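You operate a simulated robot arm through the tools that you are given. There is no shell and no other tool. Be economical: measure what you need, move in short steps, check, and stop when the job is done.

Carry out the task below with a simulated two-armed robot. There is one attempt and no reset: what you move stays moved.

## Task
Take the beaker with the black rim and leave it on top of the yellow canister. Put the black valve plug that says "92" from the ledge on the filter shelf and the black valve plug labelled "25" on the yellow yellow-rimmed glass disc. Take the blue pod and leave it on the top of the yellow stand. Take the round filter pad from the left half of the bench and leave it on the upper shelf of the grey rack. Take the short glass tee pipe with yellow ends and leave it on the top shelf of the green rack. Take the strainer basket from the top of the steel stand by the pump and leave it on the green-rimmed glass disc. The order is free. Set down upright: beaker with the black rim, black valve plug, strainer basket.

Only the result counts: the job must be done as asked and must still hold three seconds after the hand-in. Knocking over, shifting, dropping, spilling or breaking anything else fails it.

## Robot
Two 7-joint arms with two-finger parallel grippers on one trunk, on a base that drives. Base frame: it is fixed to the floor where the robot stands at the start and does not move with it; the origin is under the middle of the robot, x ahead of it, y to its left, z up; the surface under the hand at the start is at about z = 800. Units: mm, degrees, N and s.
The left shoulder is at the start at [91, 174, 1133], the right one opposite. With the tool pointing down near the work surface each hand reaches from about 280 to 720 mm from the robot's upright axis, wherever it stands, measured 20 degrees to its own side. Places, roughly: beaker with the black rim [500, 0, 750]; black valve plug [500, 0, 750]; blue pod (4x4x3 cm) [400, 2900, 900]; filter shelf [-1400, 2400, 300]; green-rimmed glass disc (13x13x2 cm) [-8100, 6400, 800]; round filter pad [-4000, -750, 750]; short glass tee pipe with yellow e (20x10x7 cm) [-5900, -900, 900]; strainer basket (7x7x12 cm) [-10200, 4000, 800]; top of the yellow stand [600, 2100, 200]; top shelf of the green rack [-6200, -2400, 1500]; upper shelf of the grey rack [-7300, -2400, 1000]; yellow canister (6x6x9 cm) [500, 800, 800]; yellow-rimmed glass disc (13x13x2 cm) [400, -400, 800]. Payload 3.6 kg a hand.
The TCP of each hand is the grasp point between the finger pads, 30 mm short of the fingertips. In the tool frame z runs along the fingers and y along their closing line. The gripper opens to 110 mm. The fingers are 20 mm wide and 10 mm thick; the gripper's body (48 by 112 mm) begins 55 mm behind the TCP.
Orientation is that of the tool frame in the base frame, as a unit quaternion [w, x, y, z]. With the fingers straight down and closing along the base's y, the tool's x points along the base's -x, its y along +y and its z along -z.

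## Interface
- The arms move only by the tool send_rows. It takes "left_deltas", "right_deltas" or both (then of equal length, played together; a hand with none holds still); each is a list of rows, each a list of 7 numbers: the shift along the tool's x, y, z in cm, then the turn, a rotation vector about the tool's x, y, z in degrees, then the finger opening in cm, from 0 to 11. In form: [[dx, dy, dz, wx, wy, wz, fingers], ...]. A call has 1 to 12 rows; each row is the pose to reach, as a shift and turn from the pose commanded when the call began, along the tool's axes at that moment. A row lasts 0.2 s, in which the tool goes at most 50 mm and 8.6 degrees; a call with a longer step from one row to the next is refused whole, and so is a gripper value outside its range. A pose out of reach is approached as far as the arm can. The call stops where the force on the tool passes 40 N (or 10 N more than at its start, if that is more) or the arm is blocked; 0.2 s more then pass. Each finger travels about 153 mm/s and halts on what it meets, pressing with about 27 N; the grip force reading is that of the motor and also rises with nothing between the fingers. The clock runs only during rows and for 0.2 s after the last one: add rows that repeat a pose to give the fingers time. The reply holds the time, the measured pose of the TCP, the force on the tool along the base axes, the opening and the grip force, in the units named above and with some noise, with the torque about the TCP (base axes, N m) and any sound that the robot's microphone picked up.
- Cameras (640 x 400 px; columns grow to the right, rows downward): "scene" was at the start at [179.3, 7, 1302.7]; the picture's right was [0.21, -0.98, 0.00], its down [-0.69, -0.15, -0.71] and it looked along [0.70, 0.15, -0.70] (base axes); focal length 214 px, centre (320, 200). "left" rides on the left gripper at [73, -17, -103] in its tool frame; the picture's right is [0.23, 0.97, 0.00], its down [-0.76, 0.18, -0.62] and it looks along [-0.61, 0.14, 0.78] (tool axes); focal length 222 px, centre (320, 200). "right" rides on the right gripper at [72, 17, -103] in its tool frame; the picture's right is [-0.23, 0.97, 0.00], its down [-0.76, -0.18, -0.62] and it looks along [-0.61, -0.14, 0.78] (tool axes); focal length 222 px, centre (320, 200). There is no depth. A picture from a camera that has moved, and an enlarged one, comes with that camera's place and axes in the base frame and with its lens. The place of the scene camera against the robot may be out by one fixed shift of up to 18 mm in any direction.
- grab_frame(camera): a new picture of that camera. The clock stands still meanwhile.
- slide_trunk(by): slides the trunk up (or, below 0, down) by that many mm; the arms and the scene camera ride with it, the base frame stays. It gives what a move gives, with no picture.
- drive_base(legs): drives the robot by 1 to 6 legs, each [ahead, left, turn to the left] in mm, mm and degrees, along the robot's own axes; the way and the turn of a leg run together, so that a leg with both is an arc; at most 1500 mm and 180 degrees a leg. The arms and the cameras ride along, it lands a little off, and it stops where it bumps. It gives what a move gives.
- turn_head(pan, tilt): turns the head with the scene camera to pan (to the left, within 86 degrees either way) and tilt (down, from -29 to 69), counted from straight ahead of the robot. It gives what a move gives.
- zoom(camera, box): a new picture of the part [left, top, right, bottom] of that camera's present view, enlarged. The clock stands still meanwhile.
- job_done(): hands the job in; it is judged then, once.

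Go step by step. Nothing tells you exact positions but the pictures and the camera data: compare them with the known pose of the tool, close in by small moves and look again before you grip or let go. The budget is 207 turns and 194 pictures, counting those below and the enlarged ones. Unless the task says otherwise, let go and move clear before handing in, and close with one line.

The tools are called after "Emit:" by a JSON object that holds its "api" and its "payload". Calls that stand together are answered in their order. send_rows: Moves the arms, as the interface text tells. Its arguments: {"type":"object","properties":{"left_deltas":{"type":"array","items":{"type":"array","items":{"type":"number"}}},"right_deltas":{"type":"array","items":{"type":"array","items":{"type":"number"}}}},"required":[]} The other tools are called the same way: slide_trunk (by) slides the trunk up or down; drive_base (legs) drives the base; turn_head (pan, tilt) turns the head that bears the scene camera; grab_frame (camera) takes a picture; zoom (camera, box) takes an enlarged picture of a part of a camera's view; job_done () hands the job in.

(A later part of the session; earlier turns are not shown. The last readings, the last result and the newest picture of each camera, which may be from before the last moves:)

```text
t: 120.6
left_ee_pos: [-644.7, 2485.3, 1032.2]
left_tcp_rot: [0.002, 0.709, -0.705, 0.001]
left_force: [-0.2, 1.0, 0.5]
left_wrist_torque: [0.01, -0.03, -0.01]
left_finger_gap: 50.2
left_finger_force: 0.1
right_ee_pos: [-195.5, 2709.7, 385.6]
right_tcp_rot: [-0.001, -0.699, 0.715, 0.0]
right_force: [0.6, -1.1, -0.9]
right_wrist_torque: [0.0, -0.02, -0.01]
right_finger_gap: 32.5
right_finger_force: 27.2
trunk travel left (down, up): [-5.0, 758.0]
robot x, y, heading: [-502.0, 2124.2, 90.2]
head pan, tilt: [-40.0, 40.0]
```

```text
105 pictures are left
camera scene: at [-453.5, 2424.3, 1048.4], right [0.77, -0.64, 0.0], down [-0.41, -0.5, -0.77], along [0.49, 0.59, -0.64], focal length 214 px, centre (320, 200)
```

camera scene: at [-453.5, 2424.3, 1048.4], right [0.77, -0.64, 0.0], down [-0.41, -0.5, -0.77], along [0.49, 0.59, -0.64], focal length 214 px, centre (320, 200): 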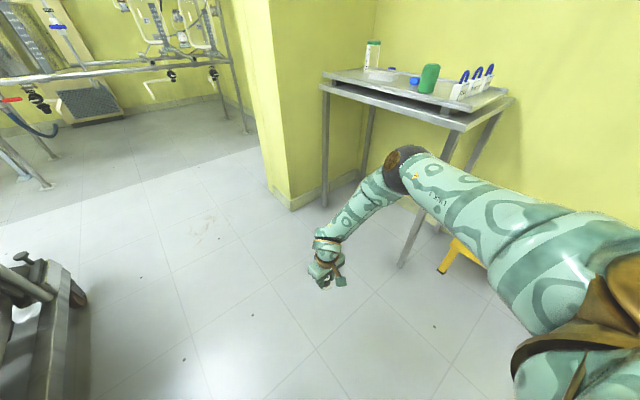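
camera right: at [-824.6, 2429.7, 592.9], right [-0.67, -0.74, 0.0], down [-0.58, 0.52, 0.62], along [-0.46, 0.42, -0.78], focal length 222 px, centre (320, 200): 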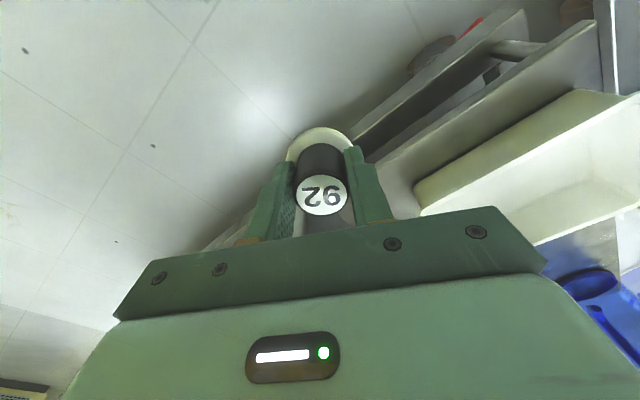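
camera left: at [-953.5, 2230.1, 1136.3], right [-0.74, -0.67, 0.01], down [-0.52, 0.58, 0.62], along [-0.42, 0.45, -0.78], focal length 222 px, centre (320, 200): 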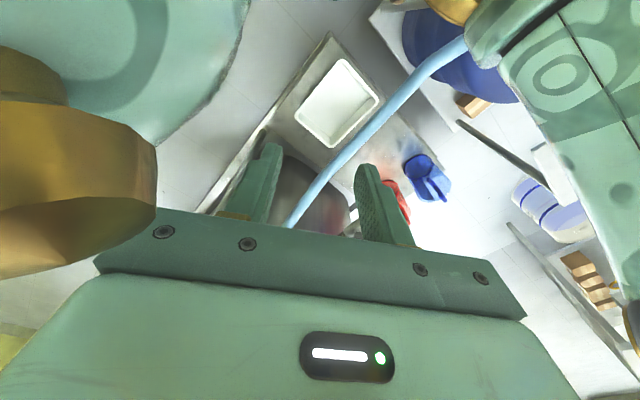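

The arm can reach low when the target lies about 550 ahead and 350–380 to the right. I'll raise the left arm, draw the right hand in, and take a stance at about (-609, 1993) with heading 165°.

Emit:
{"api": "send_rows", "payload": {"right_deltas": [[3, -1.5, -1.3, 0, 0, 0, 2], [6, -3, -2.6, 0, 0, 0, 2], [9, -4.5, -4, 0, 0, 0, 2], [12, -6, -5.2, 0, 0, 0, 2], [15.6, -7.2, -6.4, 0, 0, 0, 2], [15.6, -7.2, -6.4, 0, 0, 0, 2]], "left_deltas": [[0, -0.5, -4, 0, 0, 0, 5], [0, -1, -8, 0, 0, 0, 5], [0, -2, -12, 0, 0, 0, 5], [0, -3, -16, 0, 0, 0, 5], [0, -4, -20, 0, 0, 0, 5], [0, -4, -20, 0, 0, 0, 5]]}}

Emit:
{"api": "drive_base", "payload": {"legs": [[-131, 106, 0], [0, 0, 74.7]]}}

Emit:
{"api": "turn_head", "payload": {"pan": -25, "tilt": 48}}

Emit:
{"api": "grab_frame", "payload": {"camera": "scene"}}

Emit:
{"api": "grab_frame", "payload": {"camera": "right"}}

```text
t: 122.0
left_ee_pos: [-597.2, 2475.4, 1083.5]
left_tcp_rot: [0.001, 0.709, -0.705, 0.001]
left_force: [-1.0, 0.4, -0.2]
left_wrist_torque: [0.01, -0.03, -0.02]
left_finger_gap: 50.1
left_finger_force: 0.0
left hand out of reach, approached as far as the arm can: row 2, 3, 4, 5, 6
right_ee_pos: [-127.5, 2553.1, 452.0]
right_tcp_rot: [-0.001, -0.698, 0.716, 0.001]
right_force: [0.1, -0.3, -0.6]
right_wrist_torque: [0.01, -0.01, -0.03]
right_finger_gap: 32.7
right_finger_force: 27.2
trunk travel left (down, up): [-5.0, 758.0]
robot x, y, heading: [-499.3, 2119.1, 90.2]
head pan, tilt: [-40.0, 40.0]
```

```text
t: 126.6
left_ee_pos: [-975.0, 2003.8, 1083.5]
left_tcp_rot: [0.0, 0.99, -0.142, 0.002]
left_force: [-0.1, 0.7, -0.1]
left_wrist_torque: [-0.05, 0.0, 0.02]
left_finger_gap: 49.9
left_finger_force: 0.1
right_ee_pos: [-912.3, 2473.9, 452.4]
right_tcp_rot: [0.001, 0.988, -0.157, 0.0]
right_force: [0.2, 0.4, -1.2]
right_wrist_torque: [0.05, 0.0, -0.01]
right_finger_gap: 32.8
right_finger_force: 27.4
trunk travel left (down, up): [-5.0, 758.0]
robot x, y, heading: [-610.4, 1988.8, 163.6]
head pan, tilt: [-40.0, 40.0]
```

```text
t: 127.4
left_ee_pos: [-974.8, 2002.7, 1084.9]
left_tcp_rot: [0.001, 0.99, -0.143, 0.001]
left_force: [1.0, 0.3, 0.2]
left_wrist_torque: [-0.01, 0.04, -0.01]
left_finger_gap: 50.3
left_finger_force: 0.1
right_ee_pos: [-913.8, 2474.0, 452.4]
right_tcp_rot: [0.0, 0.988, -0.157, 0.0]
right_force: [0.0, -0.1, -0.4]
right_wrist_torque: [-0.04, -0.03, -0.02]
right_finger_gap: 32.7
right_finger_force: 26.7
trunk travel left (down, up): [-5.0, 758.0]
robot x, y, heading: [-607.8, 1991.3, 163.6]
head pan, tilt: [-25.0, 48.0]
```

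```text
104 pictures are left
camera scene: at [-907.0, 2100.8, 1037.0], right [0.66, 0.75, 0.0], down [0.56, -0.49, -0.67], along [-0.5, 0.44, -0.74], focal length 214 px, centre (320, 200)
```

scene: 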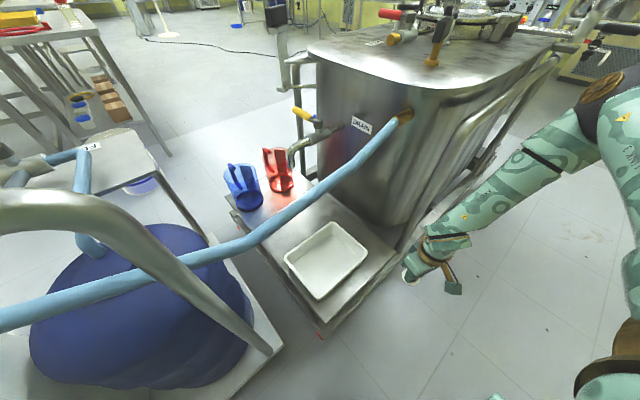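

```text
103 pictures are left
camera right: at [-849.2, 2434.1, 555.9], right [-0.52, -0.85, 0.0], down [-0.67, 0.41, 0.62], along [-0.53, 0.32, -0.78], focal length 222 px, centre (320, 200)
```

right: 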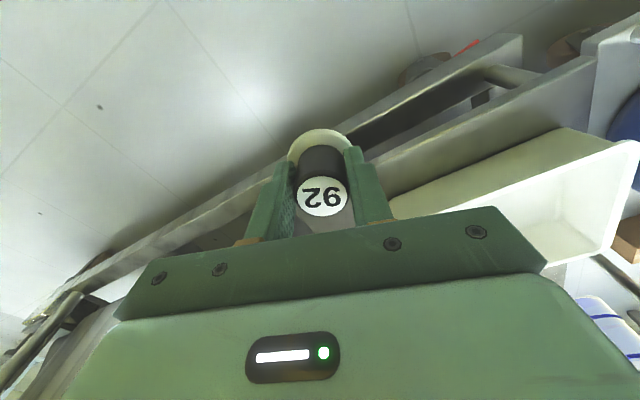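

Emit:
{"api": "send_rows", "payload": {"right_deltas": [[-3.4, 0.3, 0, 0, 0, 0, 2], [-6.8, 0.6, 1, 0, 0, 0, 2], [-10.2, 0.9, 2.5, 0, 0, 0, 2], [-13.4, 1.1, 4, 0, 0, 0, 2], [-13.4, 1.1, 4, 0, 0, 0, 2]]}}

Emit:
{"api": "grab_frame", "payload": {"camera": "right"}}

Emit:
{"api": "zoom", "payload": {"camera": "scene", "box": [260, 160, 500, 340]}}

```text
t: 128.6
left_ee_pos: [-973.9, 2002.6, 1083.7]
left_tcp_rot: [0.001, 0.99, -0.141, 0.0]
left_force: [0.7, 0.4, -1.0]
left_wrist_torque: [0.02, -0.05, 0.05]
left_finger_gap: 50.0
left_finger_force: 0.1
right_ee_pos: [-1044.6, 2503.5, 412.6]
right_tcp_rot: [0.001, 0.987, -0.158, -0.001]
right_force: [-0.1, -0.2, -1.0]
right_wrist_torque: [0.0, 0.01, -0.04]
right_finger_gap: 33.0
right_finger_force: 26.5
trunk travel left (down, up): [-5.0, 758.0]
robot x, y, heading: [-610.3, 1988.9, 163.5]
head pan, tilt: [-25.0, 48.0]
```

```text
102 pictures are left
camera right: at [-979.2, 2463.4, 516.3], right [-0.52, -0.86, 0.0], down [-0.67, 0.41, 0.62], along [-0.53, 0.32, -0.78], focal length 222 px, centre (320, 200)
```

right: 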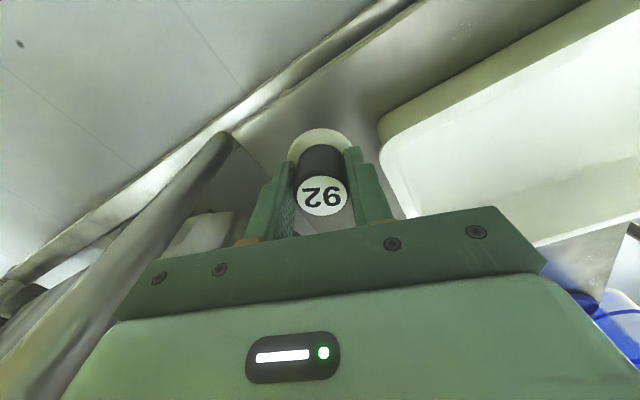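

```text
2.22 times, centred on (380, 250) of scene
camera zoom: at [-907.0, 2100.7, 1037.0], right [0.66, 0.75, 0.0], down [0.56, -0.49, -0.67], along [-0.5, 0.44, -0.74], focal length 477 px, centre (187, 89)
```

zoom: 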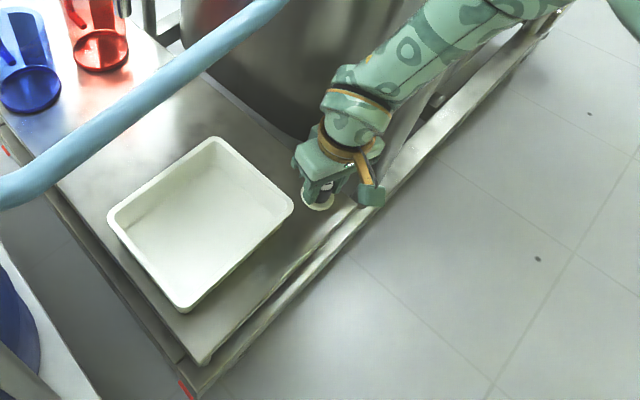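

The plug is over clear plate between the tray and the edge. Lowering.

Emit:
{"api": "send_rows", "payload": {"right_deltas": [[0, 0, 2, 0, 0, 0, 2], [0, 0, 4, 0, 0, 0, 2], [0, 0, 4.6, 0, 0, 0, 2], [0, 0, 4.6, 0, 0, 0, 2]]}}

Emit:
{"api": "grab_frame", "payload": {"camera": "right"}}

```text
t: 129.6
left_ee_pos: [-972.0, 2002.6, 1084.6]
left_tcp_rot: [0.0, 0.99, -0.143, 0.0]
left_force: [0.5, -0.5, 0.0]
left_wrist_torque: [-0.03, 0.0, -0.04]
left_finger_gap: 50.1
left_finger_force: 0.1
right_ee_pos: [-1043.0, 2505.2, 369.0]
right_tcp_rot: [0.0, 0.988, -0.157, -0.001]
right_force: [3.1, 0.7, 15.4]
right_wrist_torque: [0.01, -0.14, -0.02]
right_finger_gap: 32.6
right_finger_force: 26.8
trunk travel left (down, up): [-5.0, 758.0]
robot x, y, heading: [-609.0, 1988.3, 163.4]
head pan, tilt: [-25.0, 48.0]
```

```text
100 pictures are left
camera right: at [-980.0, 2465.4, 471.9], right [-0.52, -0.85, 0.0], down [-0.67, 0.41, 0.62], along [-0.53, 0.32, -0.78], focal length 222 px, centre (320, 200)
```

right: 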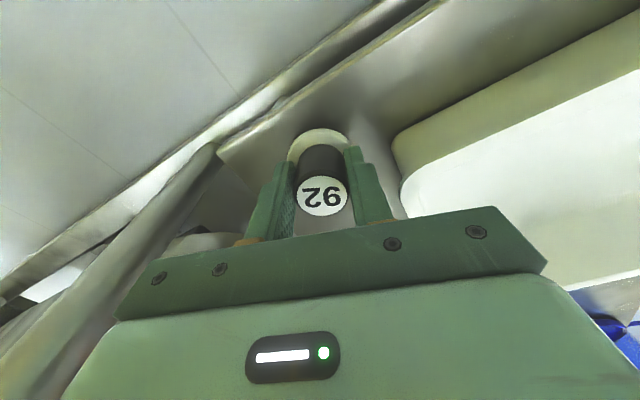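

Contact at z≈369. Opening slightly and lifting straight up.

Emit:
{"api": "send_rows", "payload": {"right_deltas": [[0, 0, 0, 0, 0, 0, 4], [0, 0, 0, 0, 0, 0, 6], [0, 0, 0, 0, 0, 0, 6], [0, 0, -3, 0, 0, 0, 6], [0, 0, -6.5, 0, 0, 0, 6], [0, 0, -10, 0, 0, 0, 6], [0, 0, -10, 0, 0, 0, 6]]}}

Emit:
{"api": "grab_frame", "payload": {"camera": "right"}}

Emit:
{"api": "zoom", "payload": {"camera": "scene", "box": [260, 160, 500, 340]}}

```text
t: 131.2
left_ee_pos: [-973.3, 2002.1, 1082.9]
left_tcp_rot: [0.0, 0.99, -0.142, 0.001]
left_force: [0.2, -0.3, -0.6]
left_wrist_torque: [0.04, 0.02, 0.03]
left_finger_gap: 50.3
left_finger_force: 0.2
right_ee_pos: [-1045.7, 2503.3, 464.7]
right_tcp_rot: [0.001, 0.988, -0.157, 0.0]
right_force: [0.3, -0.3, 0.3]
right_wrist_torque: [0.0, -0.02, 0.01]
right_finger_gap: 60.0
right_finger_force: 0.0
trunk travel left (down, up): [-5.0, 758.0]
robot x, y, heading: [-614.4, 1989.7, 163.4]
head pan, tilt: [-25.0, 48.0]
```

```text
99 pictures are left
camera right: at [-980.9, 2462.7, 568.3], right [-0.52, -0.85, 0.0], down [-0.67, 0.41, 0.62], along [-0.53, 0.32, -0.78], focal length 222 px, centre (320, 200)
```

right: 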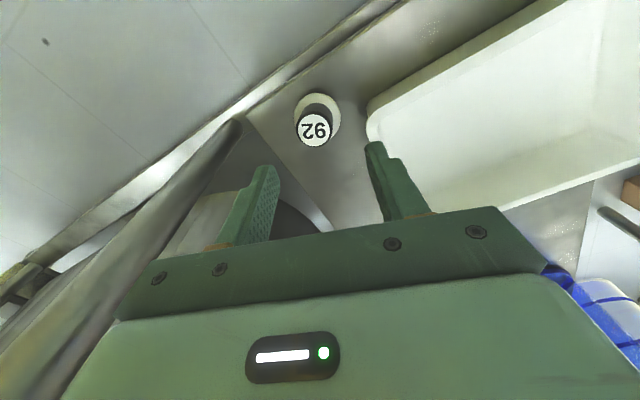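

```text
2.22 times, centred on (380, 250) of scene
camera zoom: at [-907.2, 2100.8, 1036.9], right [0.66, 0.75, 0.0], down [0.56, -0.49, -0.67], along [-0.5, 0.44, -0.74], focal length 477 px, centre (187, 89)
```

zoom: 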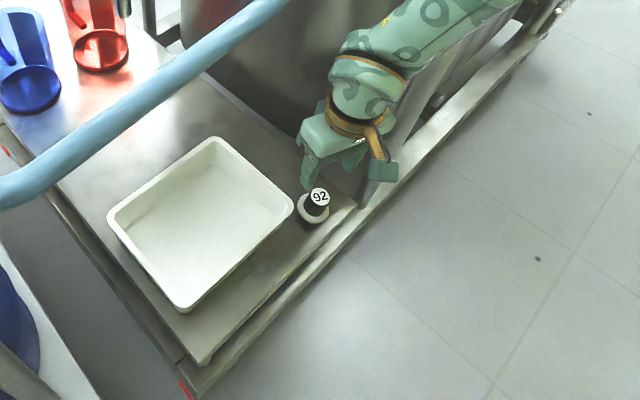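

Plug 92 stands on the filter shelf. Withdrawing the hand, backing off and raising the trunk for the blue pod.

Emit:
{"api": "send_rows", "payload": {"right_deltas": [[3, 0, -1, 0, 0, 0, 6], [7, 0, -2, 0, 0, 0, 6], [11, 0, -4, 0, 0, 0, 6], [14.5, 0, -7, 0, 0, 0, 6], [16, 0, -11, 0, 0, 0, 6], [16, 0, -11, 0, 0, 0, 6]]}}

Emit:
{"api": "drive_base", "payload": {"legs": [[-450, 0, 0]]}}

Emit:
{"api": "slide_trunk", "payload": {"by": 245}}

Emit:
{"api": "drive_base", "payload": {"legs": [[0, 0, -115]]}}

Emit:
{"api": "turn_head", "payload": {"pan": 0, "tilt": 35}}

Emit:
{"api": "grab_frame", "payload": {"camera": "scene"}}

```text
t: 132.6
left_ee_pos: [-972.9, 2003.9, 1083.7]
left_tcp_rot: [0.0, 0.99, -0.142, 0.002]
left_force: [0.4, -0.7, 0.3]
left_wrist_torque: [-0.02, 0.04, -0.01]
left_finger_gap: 50.2
left_finger_force: 0.1
right_ee_pos: [-888.8, 2451.4, 576.6]
right_tcp_rot: [0.001, 0.987, -0.158, 0.0]
right_force: [0.1, -0.8, 1.2]
right_wrist_torque: [0.0, -0.01, 0.02]
right_finger_gap: 59.7
right_finger_force: 0.0
trunk travel left (down, up): [-5.0, 758.0]
robot x, y, heading: [-608.8, 1989.8, 163.6]
head pan, tilt: [-25.0, 48.0]
```

```text
t: 135.3
left_ee_pos: [-536.3, 1873.2, 1083.8]
left_tcp_rot: [0.0, 0.99, -0.139, 0.0]
left_force: [-0.1, 0.2, -0.7]
left_wrist_torque: [0.0, 0.0, -0.01]
left_finger_gap: 50.0
left_finger_force: 0.0
right_ee_pos: [-455.5, 2322.7, 577.3]
right_tcp_rot: [0.001, 0.988, -0.154, -0.001]
right_force: [-1.4, 0.6, 0.0]
right_wrist_torque: [0.01, 0.03, 0.0]
right_finger_gap: 60.0
right_finger_force: 0.0
trunk travel left (down, up): [-5.0, 758.0]
robot x, y, heading: [-173.5, 1861.9, 163.7]
head pan, tilt: [-25.0, 48.0]
```

```text
t: 137.8
left_ee_pos: [-537.2, 1873.8, 1329.4]
left_tcp_rot: [0.0, 0.99, -0.139, 0.001]
left_force: [-0.6, -0.2, 1.3]
left_wrist_torque: [0.01, -0.04, -0.01]
left_finger_gap: 50.2
left_finger_force: 0.1
right_ee_pos: [-456.5, 2323.2, 822.1]
right_tcp_rot: [0.001, 0.988, -0.155, 0.0]
right_force: [-0.1, 0.2, -0.7]
right_wrist_torque: [0.0, 0.01, 0.0]
right_finger_gap: 60.3
right_finger_force: 0.0
trunk travel left (down, up): [-250.0, 513.0]
robot x, y, heading: [-169.1, 1861.2, 163.9]
head pan, tilt: [-25.0, 48.0]
```

```text
t: 142.9
left_ee_pos: [-27.1, 2195.5, 1329.7]
left_tcp_rot: [0.0, -0.439, 0.898, 0.0]
left_force: [-0.8, -0.1, 0.5]
left_wrist_torque: [-0.02, 0.0, 0.0]
left_finger_gap: 49.9
left_finger_force: 0.0
right_ee_pos: [361.0, 1954.2, 822.5]
right_tcp_rot: [-0.001, -0.426, 0.905, 0.001]
right_force: [-0.6, -0.2, -0.7]
right_wrist_torque: [-0.01, 0.0, -0.02]
right_finger_gap: 59.9
right_finger_force: 0.0
trunk travel left (down, up): [-250.0, 513.0]
robot x, y, heading: [-171.3, 1859.9, 52.2]
head pan, tilt: [-25.0, 48.0]
```

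```text
t: 143.8
left_ee_pos: [-26.8, 2195.6, 1328.5]
left_tcp_rot: [-0.001, -0.44, 0.898, -0.001]
left_force: [-0.5, 0.5, -1.0]
left_wrist_torque: [0.0, -0.01, 0.0]
left_finger_gap: 50.3
left_finger_force: 0.0
right_ee_pos: [362.1, 1953.9, 822.7]
right_tcp_rot: [0.0, -0.426, 0.905, 0.001]
right_force: [0.6, 0.3, 0.1]
right_wrist_torque: [-0.01, -0.04, -0.03]
right_finger_gap: 60.1
right_finger_force: 0.1
trunk travel left (down, up): [-250.0, 513.0]
robot x, y, heading: [-170.1, 1862.6, 52.4]
head pan, tilt: [0.0, 35.0]
```

```text
97 pictures are left
camera scene: at [-58.2, 2001.6, 1316.8], right [0.79, -0.61, 0.0], down [-0.35, -0.45, -0.82], along [0.5, 0.65, -0.57], focal length 214 px, centre (320, 200)
```

scene: 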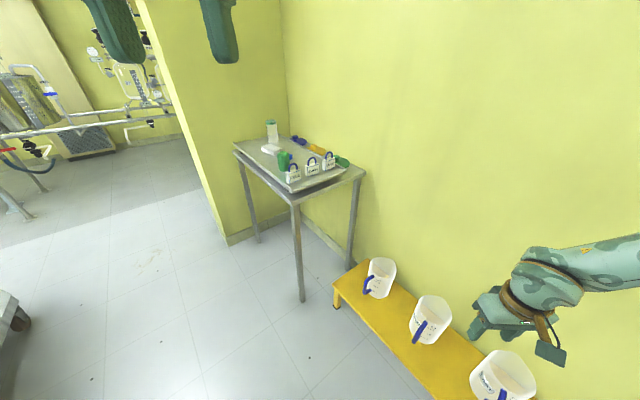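

Emit:
{"api": "zoom", "payload": {"camera": "scene", "box": [220, 110, 380, 220]}}

Emit:
{"api": "zoom", "payload": {"camera": "scene", "box": [320, 240, 540, 400]}}

```text
3.64 times, centred on (300, 165) of scene
camera zoom: at [-58.2, 2001.6, 1316.8], right [0.79, -0.61, 0.0], down [-0.35, -0.45, -0.82], along [0.5, 0.65, -0.57], focal length 780 px, centre (393, 327)
```

zoom: 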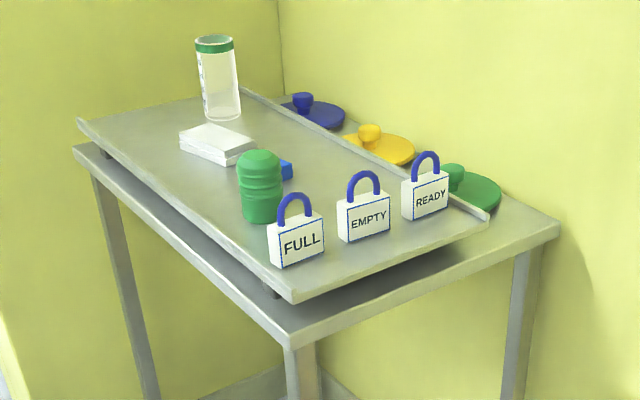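

```text
2.50 times, centred on (430, 320) of scene
camera zoom: at [-58.2, 2001.6, 1316.8], right [0.79, -0.61, 0.0], down [-0.35, -0.45, -0.82], along [0.5, 0.65, -0.57], focal length 536 px, centre (45, -100)
```

zoom: 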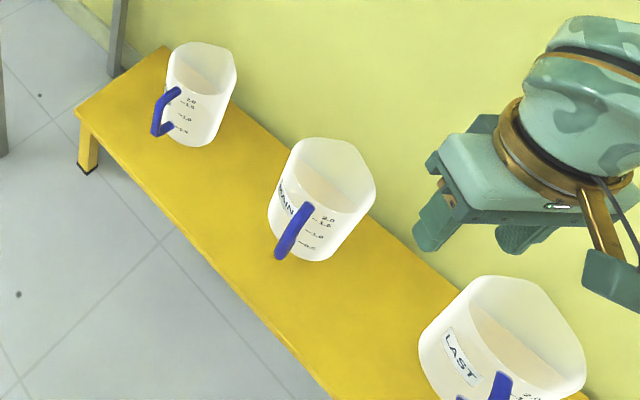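

The blue pod is behind the green canister, near (410, 2834, 905). I'll raise the right hand, then take a stance facing the table.

Emit:
{"api": "send_rows", "payload": {"right_deltas": [[0, 2, -4.4, 0, 0, 0, 7], [0, 4, -8.8, 0, 0, 0, 7], [0, 6, -13.2, 0, 0, 0, 7], [0, 8, -17.6, 0, 0, 0, 7], [0, 10, -22, 0, 0, 0, 7], [0, 12, -26, 0, 0, 0, 7], [0, 12, -28, 0, 0, 0, 7], [0, 12, -28, 0, 0, 0, 7]]}}

Emit:
{"api": "drive_base", "payload": {"legs": [[0, 0, 38], [0, -340, 0], [430, 0, 0]]}}

Emit:
{"api": "turn_head", "payload": {"pan": -10, "tilt": 40}}

Emit:
{"api": "grab_frame", "payload": {"camera": "scene"}}

Emit:
{"api": "grab_frame", "payload": {"camera": "right"}}

```text
t: 145.6
left_ee_pos: [-27.2, 2196.0, 1329.1]
left_tcp_rot: [0.0, -0.44, 0.898, 0.0]
left_force: [0.5, 1.0, -0.8]
left_wrist_torque: [0.03, 0.0, 0.0]
left_finger_gap: 49.8
left_finger_force: 0.0
right_ee_pos: [270.0, 2029.4, 1103.8]
right_tcp_rot: [0.0, -0.426, 0.905, 0.001]
right_force: [0.6, 0.7, -0.1]
right_wrist_torque: [0.0, 0.0, 0.0]
right_finger_gap: 70.1
right_finger_force: 0.0
trunk travel left (down, up): [-250.0, 513.0]
robot x, y, heading: [-174.2, 1862.0, 52.2]
head pan, tilt: [0.0, 35.0]
```

```text
t: 151.8
left_ee_pos: [88.7, 2638.6, 1328.9]
left_tcp_rot: [-0.001, -0.704, 0.71, -0.002]
left_force: [0.6, -0.6, 0.2]
left_wrist_torque: [0.0, -0.04, 0.03]
left_finger_gap: 50.0
left_finger_force: 0.0
right_ee_pos: [424.9, 2685.6, 1102.9]
right_tcp_rot: [0.0, -0.693, 0.721, 0.001]
right_force: [0.3, 0.4, 0.2]
right_wrist_torque: [-0.03, -0.02, 0.03]
right_finger_gap: 70.0
right_finger_force: 0.1
trunk travel left (down, up): [-250.0, 513.0]
robot x, y, heading: [176.6, 2285.6, 89.7]
head pan, tilt: [0.0, 35.0]
```

```text
t: 152.5
left_ee_pos: [87.6, 2637.1, 1329.8]
left_tcp_rot: [-0.001, -0.704, 0.71, -0.001]
left_force: [0.3, -0.2, -0.1]
left_wrist_torque: [0.03, -0.03, 0.03]
left_finger_gap: 50.2
left_finger_force: 0.1
right_ee_pos: [423.7, 2684.5, 1104.5]
right_tcp_rot: [-0.001, -0.693, 0.721, 0.0]
right_force: [0.5, 0.2, -0.2]
right_wrist_torque: [0.0, 0.03, 0.0]
right_finger_gap: 69.9
right_finger_force: 0.0
trunk travel left (down, up): [-250.0, 513.0]
robot x, y, heading: [174.6, 2283.7, 89.7]
head pan, tilt: [-10.0, 40.0]
```

```text
94 pictures are left
camera scene: at [189.1, 2458.0, 1309.4], right [0.98, -0.18, 0.0], down [-0.12, -0.63, -0.77], along [0.14, 0.75, -0.64], focal length 214 px, centre (320, 200)
```

scene: 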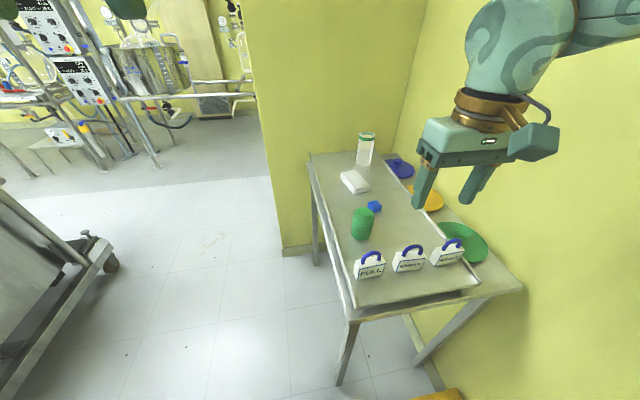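

```text
93 pictures are left
camera right: at [405.2, 2612.3, 1207.8], right [-0.96, 0.26, 0.0], down [0.21, 0.75, 0.62], along [0.16, 0.6, -0.78], focal length 222 px, centre (320, 200)
```

right: 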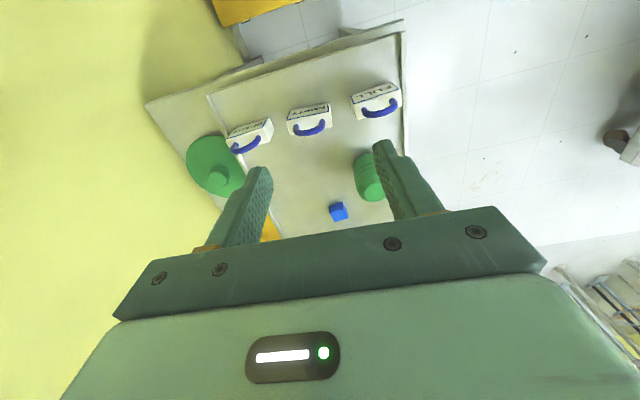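

Triangulating both views puts the pod at about (446, 2914, 865). I'll edge 50 mm closer and move the hand above it.

Emit:
{"api": "drive_base", "payload": {"legs": [[50, 0, 0]]}}

Emit:
{"api": "send_rows", "payload": {"right_deltas": [[-4, -0.4, 0, 0, 0, 0, 7], [-8, -0.8, 0, 0, 0, 0, 7], [-12, -1.2, 2, 0, 0, 0, 7], [-15.5, -1.6, 5, 0, 0, 0, 7], [-17.9, -1.6, 8.5, 0, 0, 0, 7], [-17.9, -1.6, 11.9, 0, 0, 0, 7], [-17.9, -1.6, 11.9, 0, 0, 0, 7]]}}

Emit:
{"api": "grab_frame", "payload": {"camera": "right"}}

Emit:
{"api": "grab_frame", "payload": {"camera": "scene"}}

```text
t: 153.4
left_ee_pos: [87.5, 2688.8, 1327.1]
left_tcp_rot: [-0.001, -0.704, 0.71, -0.001]
left_force: [-0.4, 1.3, 0.7]
left_wrist_torque: [-0.06, -0.06, -0.02]
left_finger_gap: 50.0
left_finger_force: 0.1
right_ee_pos: [423.8, 2737.5, 1102.6]
right_tcp_rot: [-0.001, -0.694, 0.72, -0.001]
right_force: [0.5, -0.3, -0.1]
right_wrist_torque: [-0.04, -0.02, 0.03]
right_finger_gap: 69.7
right_finger_force: 0.1
trunk travel left (down, up): [-250.0, 513.0]
robot x, y, heading: [172.8, 2332.3, 89.6]
head pan, tilt: [-10.0, 40.0]
```

```text
t: 155.0
left_ee_pos: [88.0, 2686.6, 1329.1]
left_tcp_rot: [-0.001, -0.705, 0.709, -0.001]
left_force: [-0.5, -0.4, -0.2]
left_wrist_torque: [0.03, 0.03, 0.01]
left_finger_gap: 50.0
left_finger_force: 0.0
right_ee_pos: [447.1, 2915.4, 981.6]
right_tcp_rot: [-0.001, -0.694, 0.72, 0.001]
right_force: [0.0, -0.4, 0.4]
right_wrist_torque: [0.0, 0.0, -0.04]
right_finger_gap: 70.1
right_finger_force: 0.1
trunk travel left (down, up): [-250.0, 513.0]
robot x, y, heading: [173.3, 2332.1, 89.8]
head pan, tilt: [-10.0, 40.0]
```

```text
92 pictures are left
camera right: at [427.8, 2842.8, 1085.4], right [-0.96, 0.26, 0.0], down [0.21, 0.75, 0.62], along [0.16, 0.6, -0.78], focal length 222 px, centre (320, 200)
```

right: 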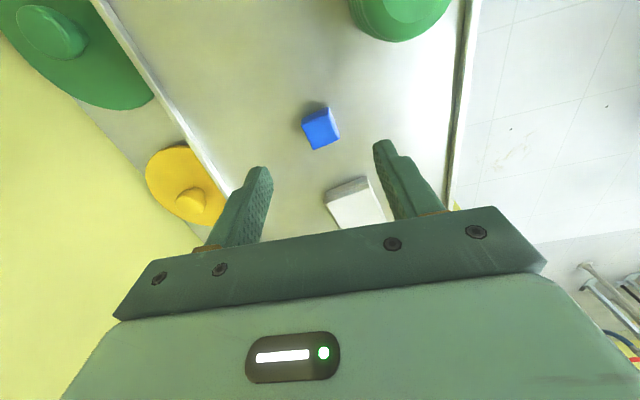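

```text
91 pictures are left
camera scene: at [189.3, 2508.2, 1309.4], right [0.98, -0.18, 0.0], down [-0.12, -0.63, -0.77], along [0.14, 0.75, -0.64], focal length 214 px, centre (320, 200)
```

scene: 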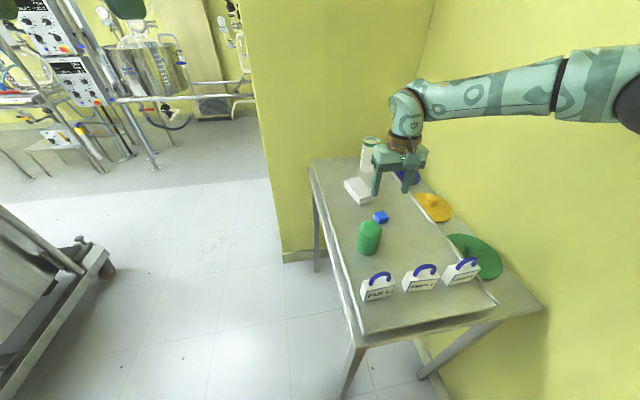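

Emit:
{"api": "send_rows", "payload": {"right_deltas": [[-0.4, 0, 3.5, 0, 0, 0, 7], [-0.4, 0, 7, 0, 0, 0, 7], [-0.4, 0, 10.2, 0, 0, 0, 7], [-0.4, 0, 10.2, 0, 0, 0, 7]]}}

Emit:
{"api": "grab_frame", "payload": {"camera": "right"}}

```text
t: 156.0
left_ee_pos: [88.2, 2686.1, 1329.7]
left_tcp_rot: [-0.001, -0.705, 0.709, 0.0]
left_force: [-0.5, -0.3, -0.4]
left_wrist_torque: [0.0, 0.0, 0.0]
left_finger_gap: 49.9
left_finger_force: 0.0
right_ee_pos: [445.7, 2920.5, 879.8]
right_tcp_rot: [0.001, -0.694, 0.72, 0.001]
right_force: [0.2, -0.5, 0.4]
right_wrist_torque: [-0.01, 0.0, -0.05]
right_finger_gap: 70.1
right_finger_force: 0.0
trunk travel left (down, up): [-250.0, 513.0]
robot x, y, heading: [176.8, 2333.6, 89.6]
head pan, tilt: [-10.0, 40.0]
```

```text
90 pictures are left
camera right: at [427.0, 2848.5, 984.4], right [-0.96, 0.26, 0.0], down [0.21, 0.75, 0.62], along [0.16, 0.6, -0.78], focal length 222 px, centre (320, 200)
```

right: 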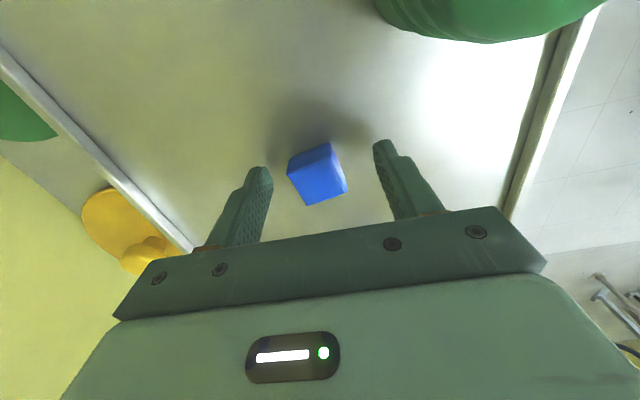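

Emit:
{"api": "send_rows", "payload": {"right_deltas": [[-0.3, 0, 0.9, 0, 0, 0, 7], [-0.3, 0, 0.9, 0, 0, 0, 5], [-0.3, 0, 0.9, 0, 0, 0, 3], [-0.3, 0, 0.9, 0, 0, 0, 3], [-0.3, 0, 0.9, 0, 0, 0, 3], [-0.3, 0, -3, 0, 0, 0, 3], [-0.3, 0, -7.5, 0, 0, 0, 3], [-0.3, 0, -12, 0, 0, 0, 3], [-0.3, 0, -12, 0, 0, 0, 3]]}}

Emit:
{"api": "grab_frame", "payload": {"camera": "right"}}

```text
t: 158.0
left_ee_pos: [87.8, 2688.2, 1329.3]
left_tcp_rot: [-0.002, -0.704, 0.71, 0.0]
left_force: [0.2, -0.8, 0.1]
left_wrist_torque: [-0.04, 0.0, -0.01]
left_finger_gap: 50.3
left_finger_force: 0.1
right_ee_pos: [449.0, 2921.6, 999.8]
right_tcp_rot: [0.001, -0.692, 0.722, 0.0]
right_force: [0.2, -0.9, -0.4]
right_wrist_torque: [0.0, -0.01, 0.0]
right_finger_gap: 32.7
right_finger_force: 27.1
trunk travel left (down, up): [-250.0, 513.0]
robot x, y, heading: [176.9, 2333.6, 89.8]
head pan, tilt: [-10.0, 40.0]
```

```text
89 pictures are left
camera right: at [428.5, 2848.8, 1103.4], right [-0.96, 0.27, 0.0], down [0.21, 0.75, 0.62], along [0.17, 0.6, -0.78], focal length 222 px, centre (320, 200)
```

right: 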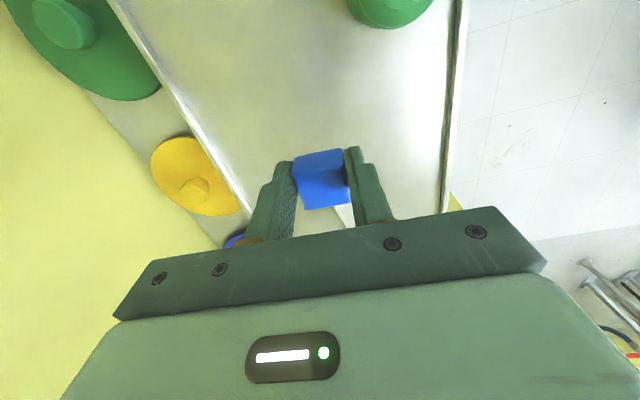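

The pod is held. I'll raise and draw in the hand, move off the table, face heading 30° toward the yellow stand, and lower the trunk.

Emit:
{"api": "send_rows", "payload": {"right_deltas": [[0, 0, -4, 0, 0, 0, 3], [2, 0, -8, 0, 0, 0, 3], [5, -1, -8, 0, 0, 0, 3], [9, -2, -8, 0, 0, 0, 3], [12, -3, -8, 0, 0, 0, 3], [15, -4, -8, 0, 0, 0, 3], [15, -4, -8, 0, 0, 0, 3]]}}

Emit:
{"api": "drive_base", "payload": {"legs": [[0, 303, 0], [-70, 0, 0], [0, 0, -60]]}}

Emit:
{"api": "slide_trunk", "payload": {"by": -248}}

Emit:
{"api": "turn_head", "payload": {"pan": -25, "tilt": 48}}

Emit:
{"api": "grab_frame", "payload": {"camera": "scene"}}

Emit:
{"api": "grab_frame", "payload": {"camera": "right"}}

```text
t: 159.6
left_ee_pos: [87.6, 2688.2, 1329.9]
left_tcp_rot: [-0.001, -0.705, 0.71, -0.002]
left_force: [-0.5, 0.4, -0.5]
left_wrist_torque: [-0.03, 0.02, 0.0]
left_finger_gap: 49.9
left_finger_force: 0.0
right_ee_pos: [483.1, 2771.7, 1083.3]
right_tcp_rot: [-0.001, -0.693, 0.721, 0.0]
right_force: [-0.2, -1.1, -0.2]
right_wrist_torque: [-0.01, -0.04, 0.0]
right_finger_gap: 32.4
right_finger_force: 27.2
right hand out of reach, approached as far as the arm can: row 1, 2, 3
trunk travel left (down, up): [-250.0, 513.0]
robot x, y, heading: [176.0, 2332.8, 89.7]
head pan, tilt: [-10.0, 40.0]
```

```text
t: 164.9
left_ee_pos: [128.3, 2525.4, 1328.5]
left_tcp_rot: [-0.001, -0.272, 0.962, -0.001]
left_force: [-0.8, -0.7, 1.0]
left_wrist_torque: [0.0, 0.0, -0.02]
left_finger_gap: 50.3
left_finger_force: 0.0
right_ee_pos: [406.8, 2235.6, 1083.5]
right_tcp_rot: [0.0, -0.257, 0.966, 0.001]
right_force: [0.3, 0.3, -0.4]
right_wrist_torque: [0.0, 0.02, 0.01]
right_finger_gap: 32.6
right_finger_force: 27.4
trunk travel left (down, up): [-250.0, 513.0]
robot x, y, heading: [-123.3, 2266.4, 31.6]
head pan, tilt: [-10.0, 40.0]
```

```text
t: 167.1
left_ee_pos: [137.0, 2531.7, 1088.6]
left_tcp_rot: [0.001, -0.279, 0.96, -0.003]
left_force: [6.6, 5.6, -2.4]
left_wrist_torque: [0.13, -0.08, 0.18]
left_finger_gap: 49.4
left_finger_force: 0.0
right_ee_pos: [408.4, 2236.7, 843.3]
right_tcp_rot: [-0.005, -0.257, 0.966, 0.0]
right_force: [0.5, 0.1, -0.5]
right_wrist_torque: [0.01, 0.0, 0.02]
right_finger_gap: 32.7
right_finger_force: 27.2
trunk travel left (down, up): [-12.0, 751.0]
robot x, y, heading: [-128.0, 2265.7, 31.5]
head pan, tilt: [-10.0, 40.0]
stopped: the force on the tool passed its limit at 55 N (the readings are from after the stop); the commanded pose is now the measured one
```

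```text
t: 167.9
left_ee_pos: [135.9, 2530.2, 1089.5]
left_tcp_rot: [0.001, -0.277, 0.961, -0.003]
left_force: [0.2, -0.8, -0.5]
left_wrist_torque: [0.01, -0.01, 0.0]
left_finger_gap: 50.0
left_finger_force: 0.0
right_ee_pos: [408.6, 2236.3, 844.2]
right_tcp_rot: [-0.003, -0.257, 0.966, 0.0]
right_force: [0.0, 0.5, -1.2]
right_wrist_torque: [0.06, 0.03, -0.01]
right_finger_gap: 32.7
right_finger_force: 27.0
trunk travel left (down, up): [-12.0, 751.0]
robot x, y, heading: [-126.8, 2266.2, 31.3]
head pan, tilt: [-25.0, 48.0]
```

```text
88 pictures are left
camera scene: at [155.7, 2390.6, 1044.5], right [0.12, -0.99, 0.0], down [-0.74, -0.09, -0.67], along [0.67, 0.08, -0.74], focal length 214 px, centre (320, 200)
```

scene: 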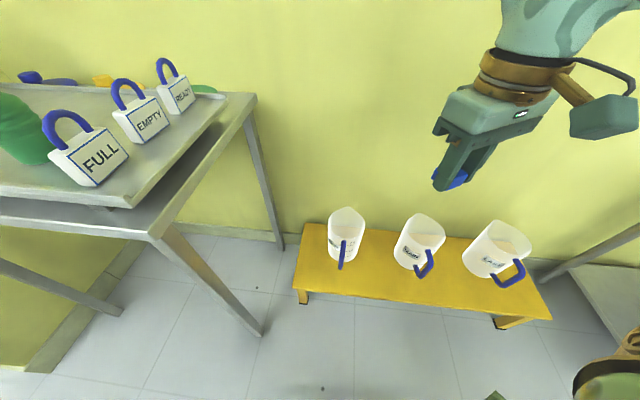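

```text
87 pictures are left
camera right: at [338.2, 2214.5, 947.3], right [-0.29, 0.96, 0.0], down [0.75, 0.23, 0.62], along [0.59, 0.18, -0.79], focal length 222 px, centre (320, 200)
```

right: 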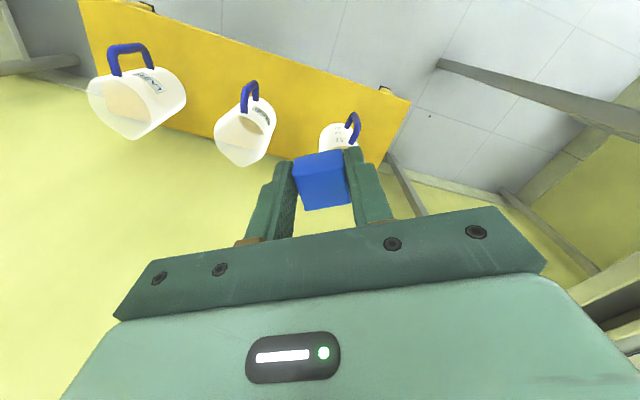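

The stand lies at x 455–755. Between the first two mugs, a spot near (505, 2200) is free, so I'm moving over it and descending.

Emit:
{"api": "send_rows", "payload": {"right_deltas": [[-2.2, -2.6, 1, 0, 0, 0, 3], [-4.4, -5.2, 4, 0, 0, 0, 3], [-6.6, -7.9, 8, 0, 0, 0, 3], [-6.6, -7.9, 13, 0, 0, 0, 3], [-6.6, -7.9, 18, 0, 0, 0, 3], [-6.6, -7.9, 23, 0, 0, 0, 3], [-6.6, -7.9, 28, 0, 0, 0, 3], [-6.6, -7.9, 33, 0, 0, 0, 3], [-6.6, -7.9, 38, 0, 0, 0, 3], [-6.6, -7.9, 43, 0, 0, 0, 3], [-6.6, -7.9, 47, 0, 0, 0, 3], [-6.6, -7.9, 47, 0, 0, 0, 3]]}}

Emit:
{"api": "grab_frame", "payload": {"camera": "right"}}

Emit:
{"api": "grab_frame", "payload": {"camera": "scene"}}

```text
refused: row 3 steps farther than a row can; nothing moved
```

```text
86 pictures are left
camera right: at [338.2, 2214.5, 947.3], right [-0.29, 0.96, 0.0], down [0.75, 0.23, 0.62], along [0.59, 0.18, -0.79], focal length 222 px, centre (320, 200)
```

right: 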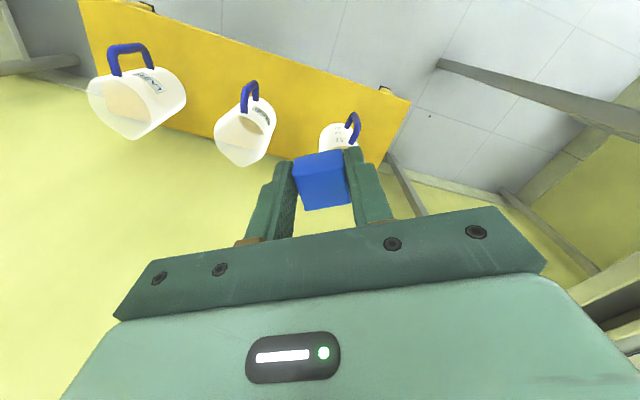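

```text
85 pictures are left
camera scene: at [155.7, 2390.6, 1044.5], right [0.12, -0.99, 0.0], down [-0.74, -0.09, -0.67], along [0.67, 0.08, -0.74], focal length 214 px, centre (320, 200)
```

scene: 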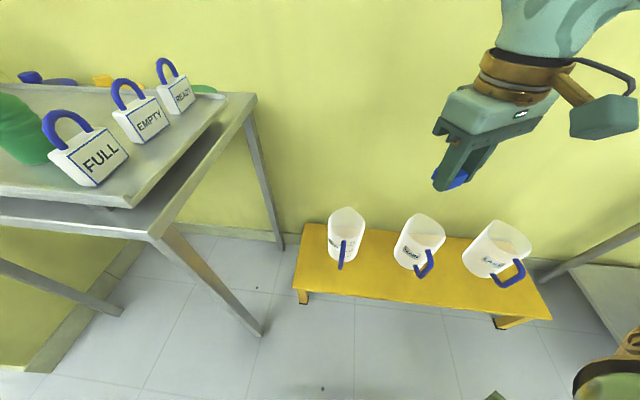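

I'll stop bundling pictures with large moves and use smaller steps.

Emit:
{"api": "send_rows", "payload": {"right_deltas": [[-2.2, -2.6, 1, 0, 0, 0, 3], [-4.4, -5.2, 4, 0, 0, 0, 3], [-6.6, -7.9, 7, 0, 0, 0, 3], [-6.6, -7.9, 11.8, 0, 0, 0, 3], [-6.6, -7.9, 16.6, 0, 0, 0, 3], [-6.6, -7.9, 21.4, 0, 0, 0, 3], [-6.6, -7.9, 26.2, 0, 0, 0, 3], [-6.6, -7.9, 31, 0, 0, 0, 3], [-6.6, -7.9, 35.8, 0, 0, 0, 3], [-6.6, -7.9, 40.6, 0, 0, 0, 3], [-6.6, -7.9, 45, 0, 0, 0, 3], [-6.6, -7.9, 45, 0, 0, 0, 3]]}}

```text
t: 170.5
left_ee_pos: [137.0, 2531.7, 1088.5]
left_tcp_rot: [0.001, -0.278, 0.961, -0.002]
left_force: [-0.6, 0.2, -0.3]
left_wrist_torque: [-0.02, -0.01, 0.02]
left_finger_gap: 50.0
left_finger_force: 0.0
right_ee_pos: [503.6, 2197.2, 391.6]
right_tcp_rot: [-0.004, -0.258, 0.966, 0.0]
right_force: [0.0, -0.1, -0.4]
right_wrist_torque: [0.02, 0.03, 0.0]
right_finger_gap: 32.7
right_finger_force: 26.8
trunk travel left (down, up): [-12.0, 751.0]
robot x, y, heading: [-125.4, 2263.0, 31.5]
head pan, tilt: [-25.0, 48.0]
```

Emit:
{"api": "grab_frame", "payload": {"camera": "right"}}

Emit:
{"api": "grab_frame", "payload": {"camera": "scene"}}

```text
84 pictures are left
camera right: at [433.1, 2174.2, 495.8], right [-0.29, 0.96, 0.0], down [0.75, 0.22, 0.62], along [0.59, 0.18, -0.79], focal length 222 px, centre (320, 200)
```

right: 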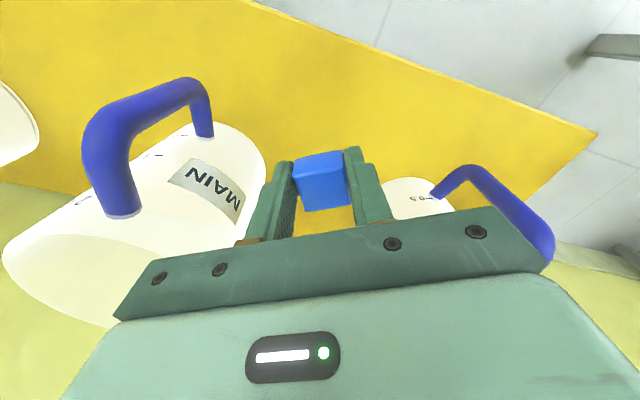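

```text
83 pictures are left
camera scene: at [155.7, 2390.5, 1044.4], right [0.11, -0.99, 0.0], down [-0.74, -0.08, -0.67], along [0.66, 0.08, -0.74], focal length 214 px, centre (320, 200)
```

scene: 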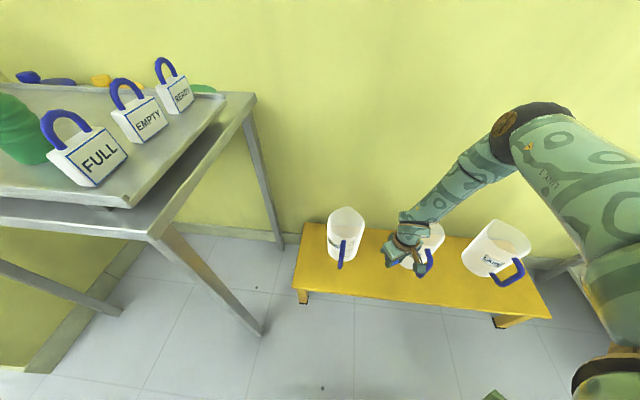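

Emit:
{"api": "send_rows", "payload": {"right_deltas": [[0, 0, 4, 0, 0, 0, 3], [0, 0, 8, 0, 0, 0, 3], [0, 0, 11, 0, 0, 0, 3], [0, 0, 13.5, 0, 0, 0, 3], [0, 0, 13.5, 0, 0, 0, 3]]}}

Emit:
{"api": "grab_frame", "payload": {"camera": "right"}}

```text
t: 171.7
left_ee_pos: [136.7, 2531.5, 1089.3]
left_tcp_rot: [0.002, -0.278, 0.961, -0.002]
left_force: [-0.5, -0.2, 0.6]
left_wrist_torque: [-0.01, 0.02, 0.01]
left_finger_gap: 50.1
left_finger_force: 0.1
right_ee_pos: [494.4, 2188.5, 353.3]
right_tcp_rot: [-0.004, -0.257, 0.966, 0.0]
right_force: [-0.2, 0.1, 0.4]
right_wrist_torque: [-0.01, -0.03, -0.03]
right_finger_gap: 32.7
right_finger_force: 27.3
right hand out of reach, approached as far as the arm can: row 2, 3, 4, 5
trunk travel left (down, up): [-12.0, 751.0]
robot x, y, heading: [-124.3, 2268.3, 31.2]
head pan, tilt: [-25.0, 48.0]
```

```text
82 pictures are left
camera right: at [423.7, 2165.4, 456.8], right [-0.29, 0.96, 0.0], down [0.75, 0.23, 0.62], along [0.59, 0.18, -0.79], focal length 222 px, centre (320, 200)
```

right: 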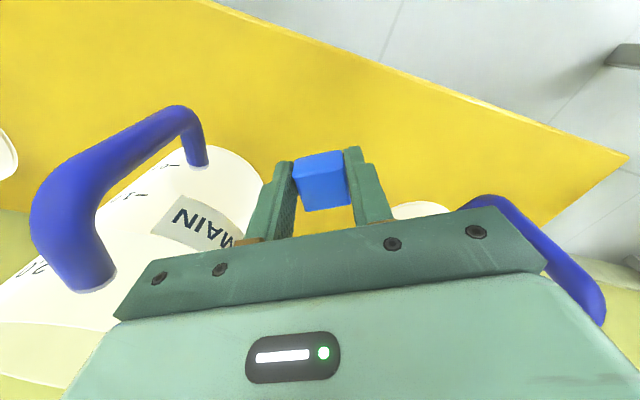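

The arm saturates at z≈353 with this yaw. I'll lift, yaw the hand about 40° counter-clockwise to relieve the joint limit, and try again.

Emit:
{"api": "send_rows", "payload": {"right_deltas": [[0, 0, -4, 0, 0, 0, 3], [-1, 1.4, -8, 0, 0, -4, 3], [-1.9, 2.8, -10, 0, 0, -12, 3], [-1.9, 2.8, -10, 0, 0, -20, 3], [-1.9, 2.8, -10, 0, 0, -28, 3], [-1.9, 2.8, -10, 0, 0, -36, 3], [-1.9, 2.8, -6, 0, 0, -40, 3], [-1.9, 2.8, -2, 0, 0, -40, 3], [-1.9, 2.8, 2, 0, 0, -40, 3], [-1.9, 2.8, 5, 0, 0, -40, 3], [-1.9, 2.8, 5, 0, 0, -40, 3]]}}

Emit:
{"api": "grab_frame", "payload": {"camera": "right"}}

```text
t: 174.1
left_ee_pos: [136.9, 2530.7, 1089.1]
left_tcp_rot: [0.002, -0.278, 0.961, -0.002]
left_force: [1.0, 0.4, -0.6]
left_wrist_torque: [-0.02, 0.03, -0.01]
left_finger_gap: 50.0
left_finger_force: 0.1
right_ee_pos: [491.6, 2216.1, 356.3]
right_tcp_rot: [-0.003, -0.572, 0.82, 0.001]
right_force: [-0.5, -0.5, -0.8]
right_wrist_torque: [0.0, -0.01, 0.0]
right_finger_gap: 32.6
right_finger_force: 26.9
right hand out of reach, approached as far as the arm can: row 9, 10, 11
trunk travel left (down, up): [-12.0, 751.0]
robot x, y, heading: [-126.9, 2266.9, 31.4]
head pan, tilt: [-25.0, 48.0]
```

```text
81 pictures are left
camera right: at [451.5, 2153.3, 461.1], right [-0.84, 0.55, 0.01], down [0.43, 0.65, 0.62], along [0.34, 0.52, -0.79], focal length 222 px, centre (320, 200)
```

right: 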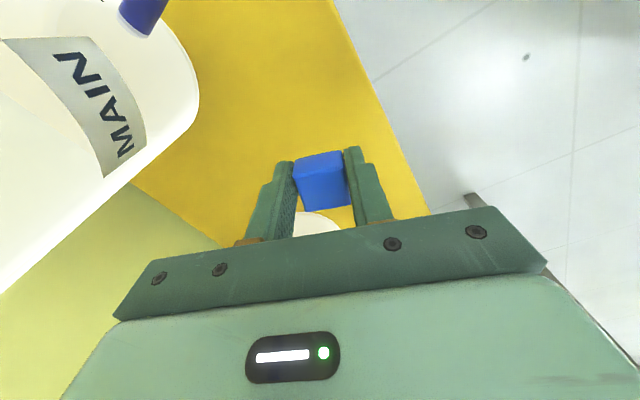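

Yaw isn't the limit. I'll lift, turn the hand back, and tilt the fingers forward 30°; the pod needn't be upright.

Emit:
{"api": "send_rows", "payload": {"right_deltas": [[0, 0, -4, 0, 0, 0, 3], [0, 0, -8, 0, 0, 0, 3], [0, 0, -8, 1.7, -4.8, 6.5, 3], [0, 0, -8, 3.5, -9.6, 13, 3], [0, 0, -8, 5.2, -14.4, 19.5, 3], [0, 0, -8, 7, -19.2, 26, 3], [0, 0, -8, 8.7, -24, 32.5, 3], [0, 0, -8, 10.5, -28.8, 39, 3], [0, 0, -8, 10.5, -28.8, 39, 3]]}}

Emit:
{"api": "grab_frame", "payload": {"camera": "right"}}

```text
t: 176.1
left_ee_pos: [136.6, 2530.1, 1086.8]
left_tcp_rot: [0.002, -0.277, 0.961, -0.002]
left_force: [-0.7, 0.3, -0.3]
left_wrist_torque: [-0.02, -0.06, -0.02]
left_finger_gap: 50.3
left_finger_force: 0.0
right_ee_pos: [556.3, 2205.7, 491.1]
right_tcp_rot: [0.242, -0.248, 0.936, 0.067]
right_force: [1.0, 0.0, -0.3]
right_wrist_torque: [0.0, 0.02, -0.01]
right_finger_gap: 32.5
right_finger_force: 26.7
right hand out of reach, approached as far as the arm can: row 7, 8, 9
trunk travel left (down, up): [-12.0, 751.0]
robot x, y, heading: [-124.6, 2266.1, 31.5]
head pan, tilt: [-25.0, 48.0]
```

```text
80 pictures are left
camera right: at [448.8, 2163.4, 546.7], right [-0.31, 0.94, 0.12], down [0.4, 0.02, 0.91], along [0.86, 0.33, -0.39], focal length 222 px, centre (320, 200)
```

right: 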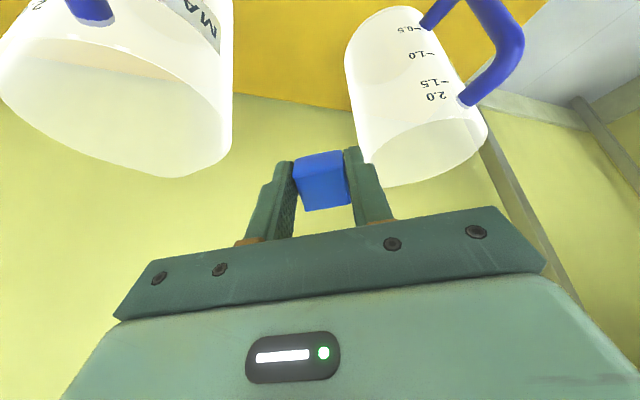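

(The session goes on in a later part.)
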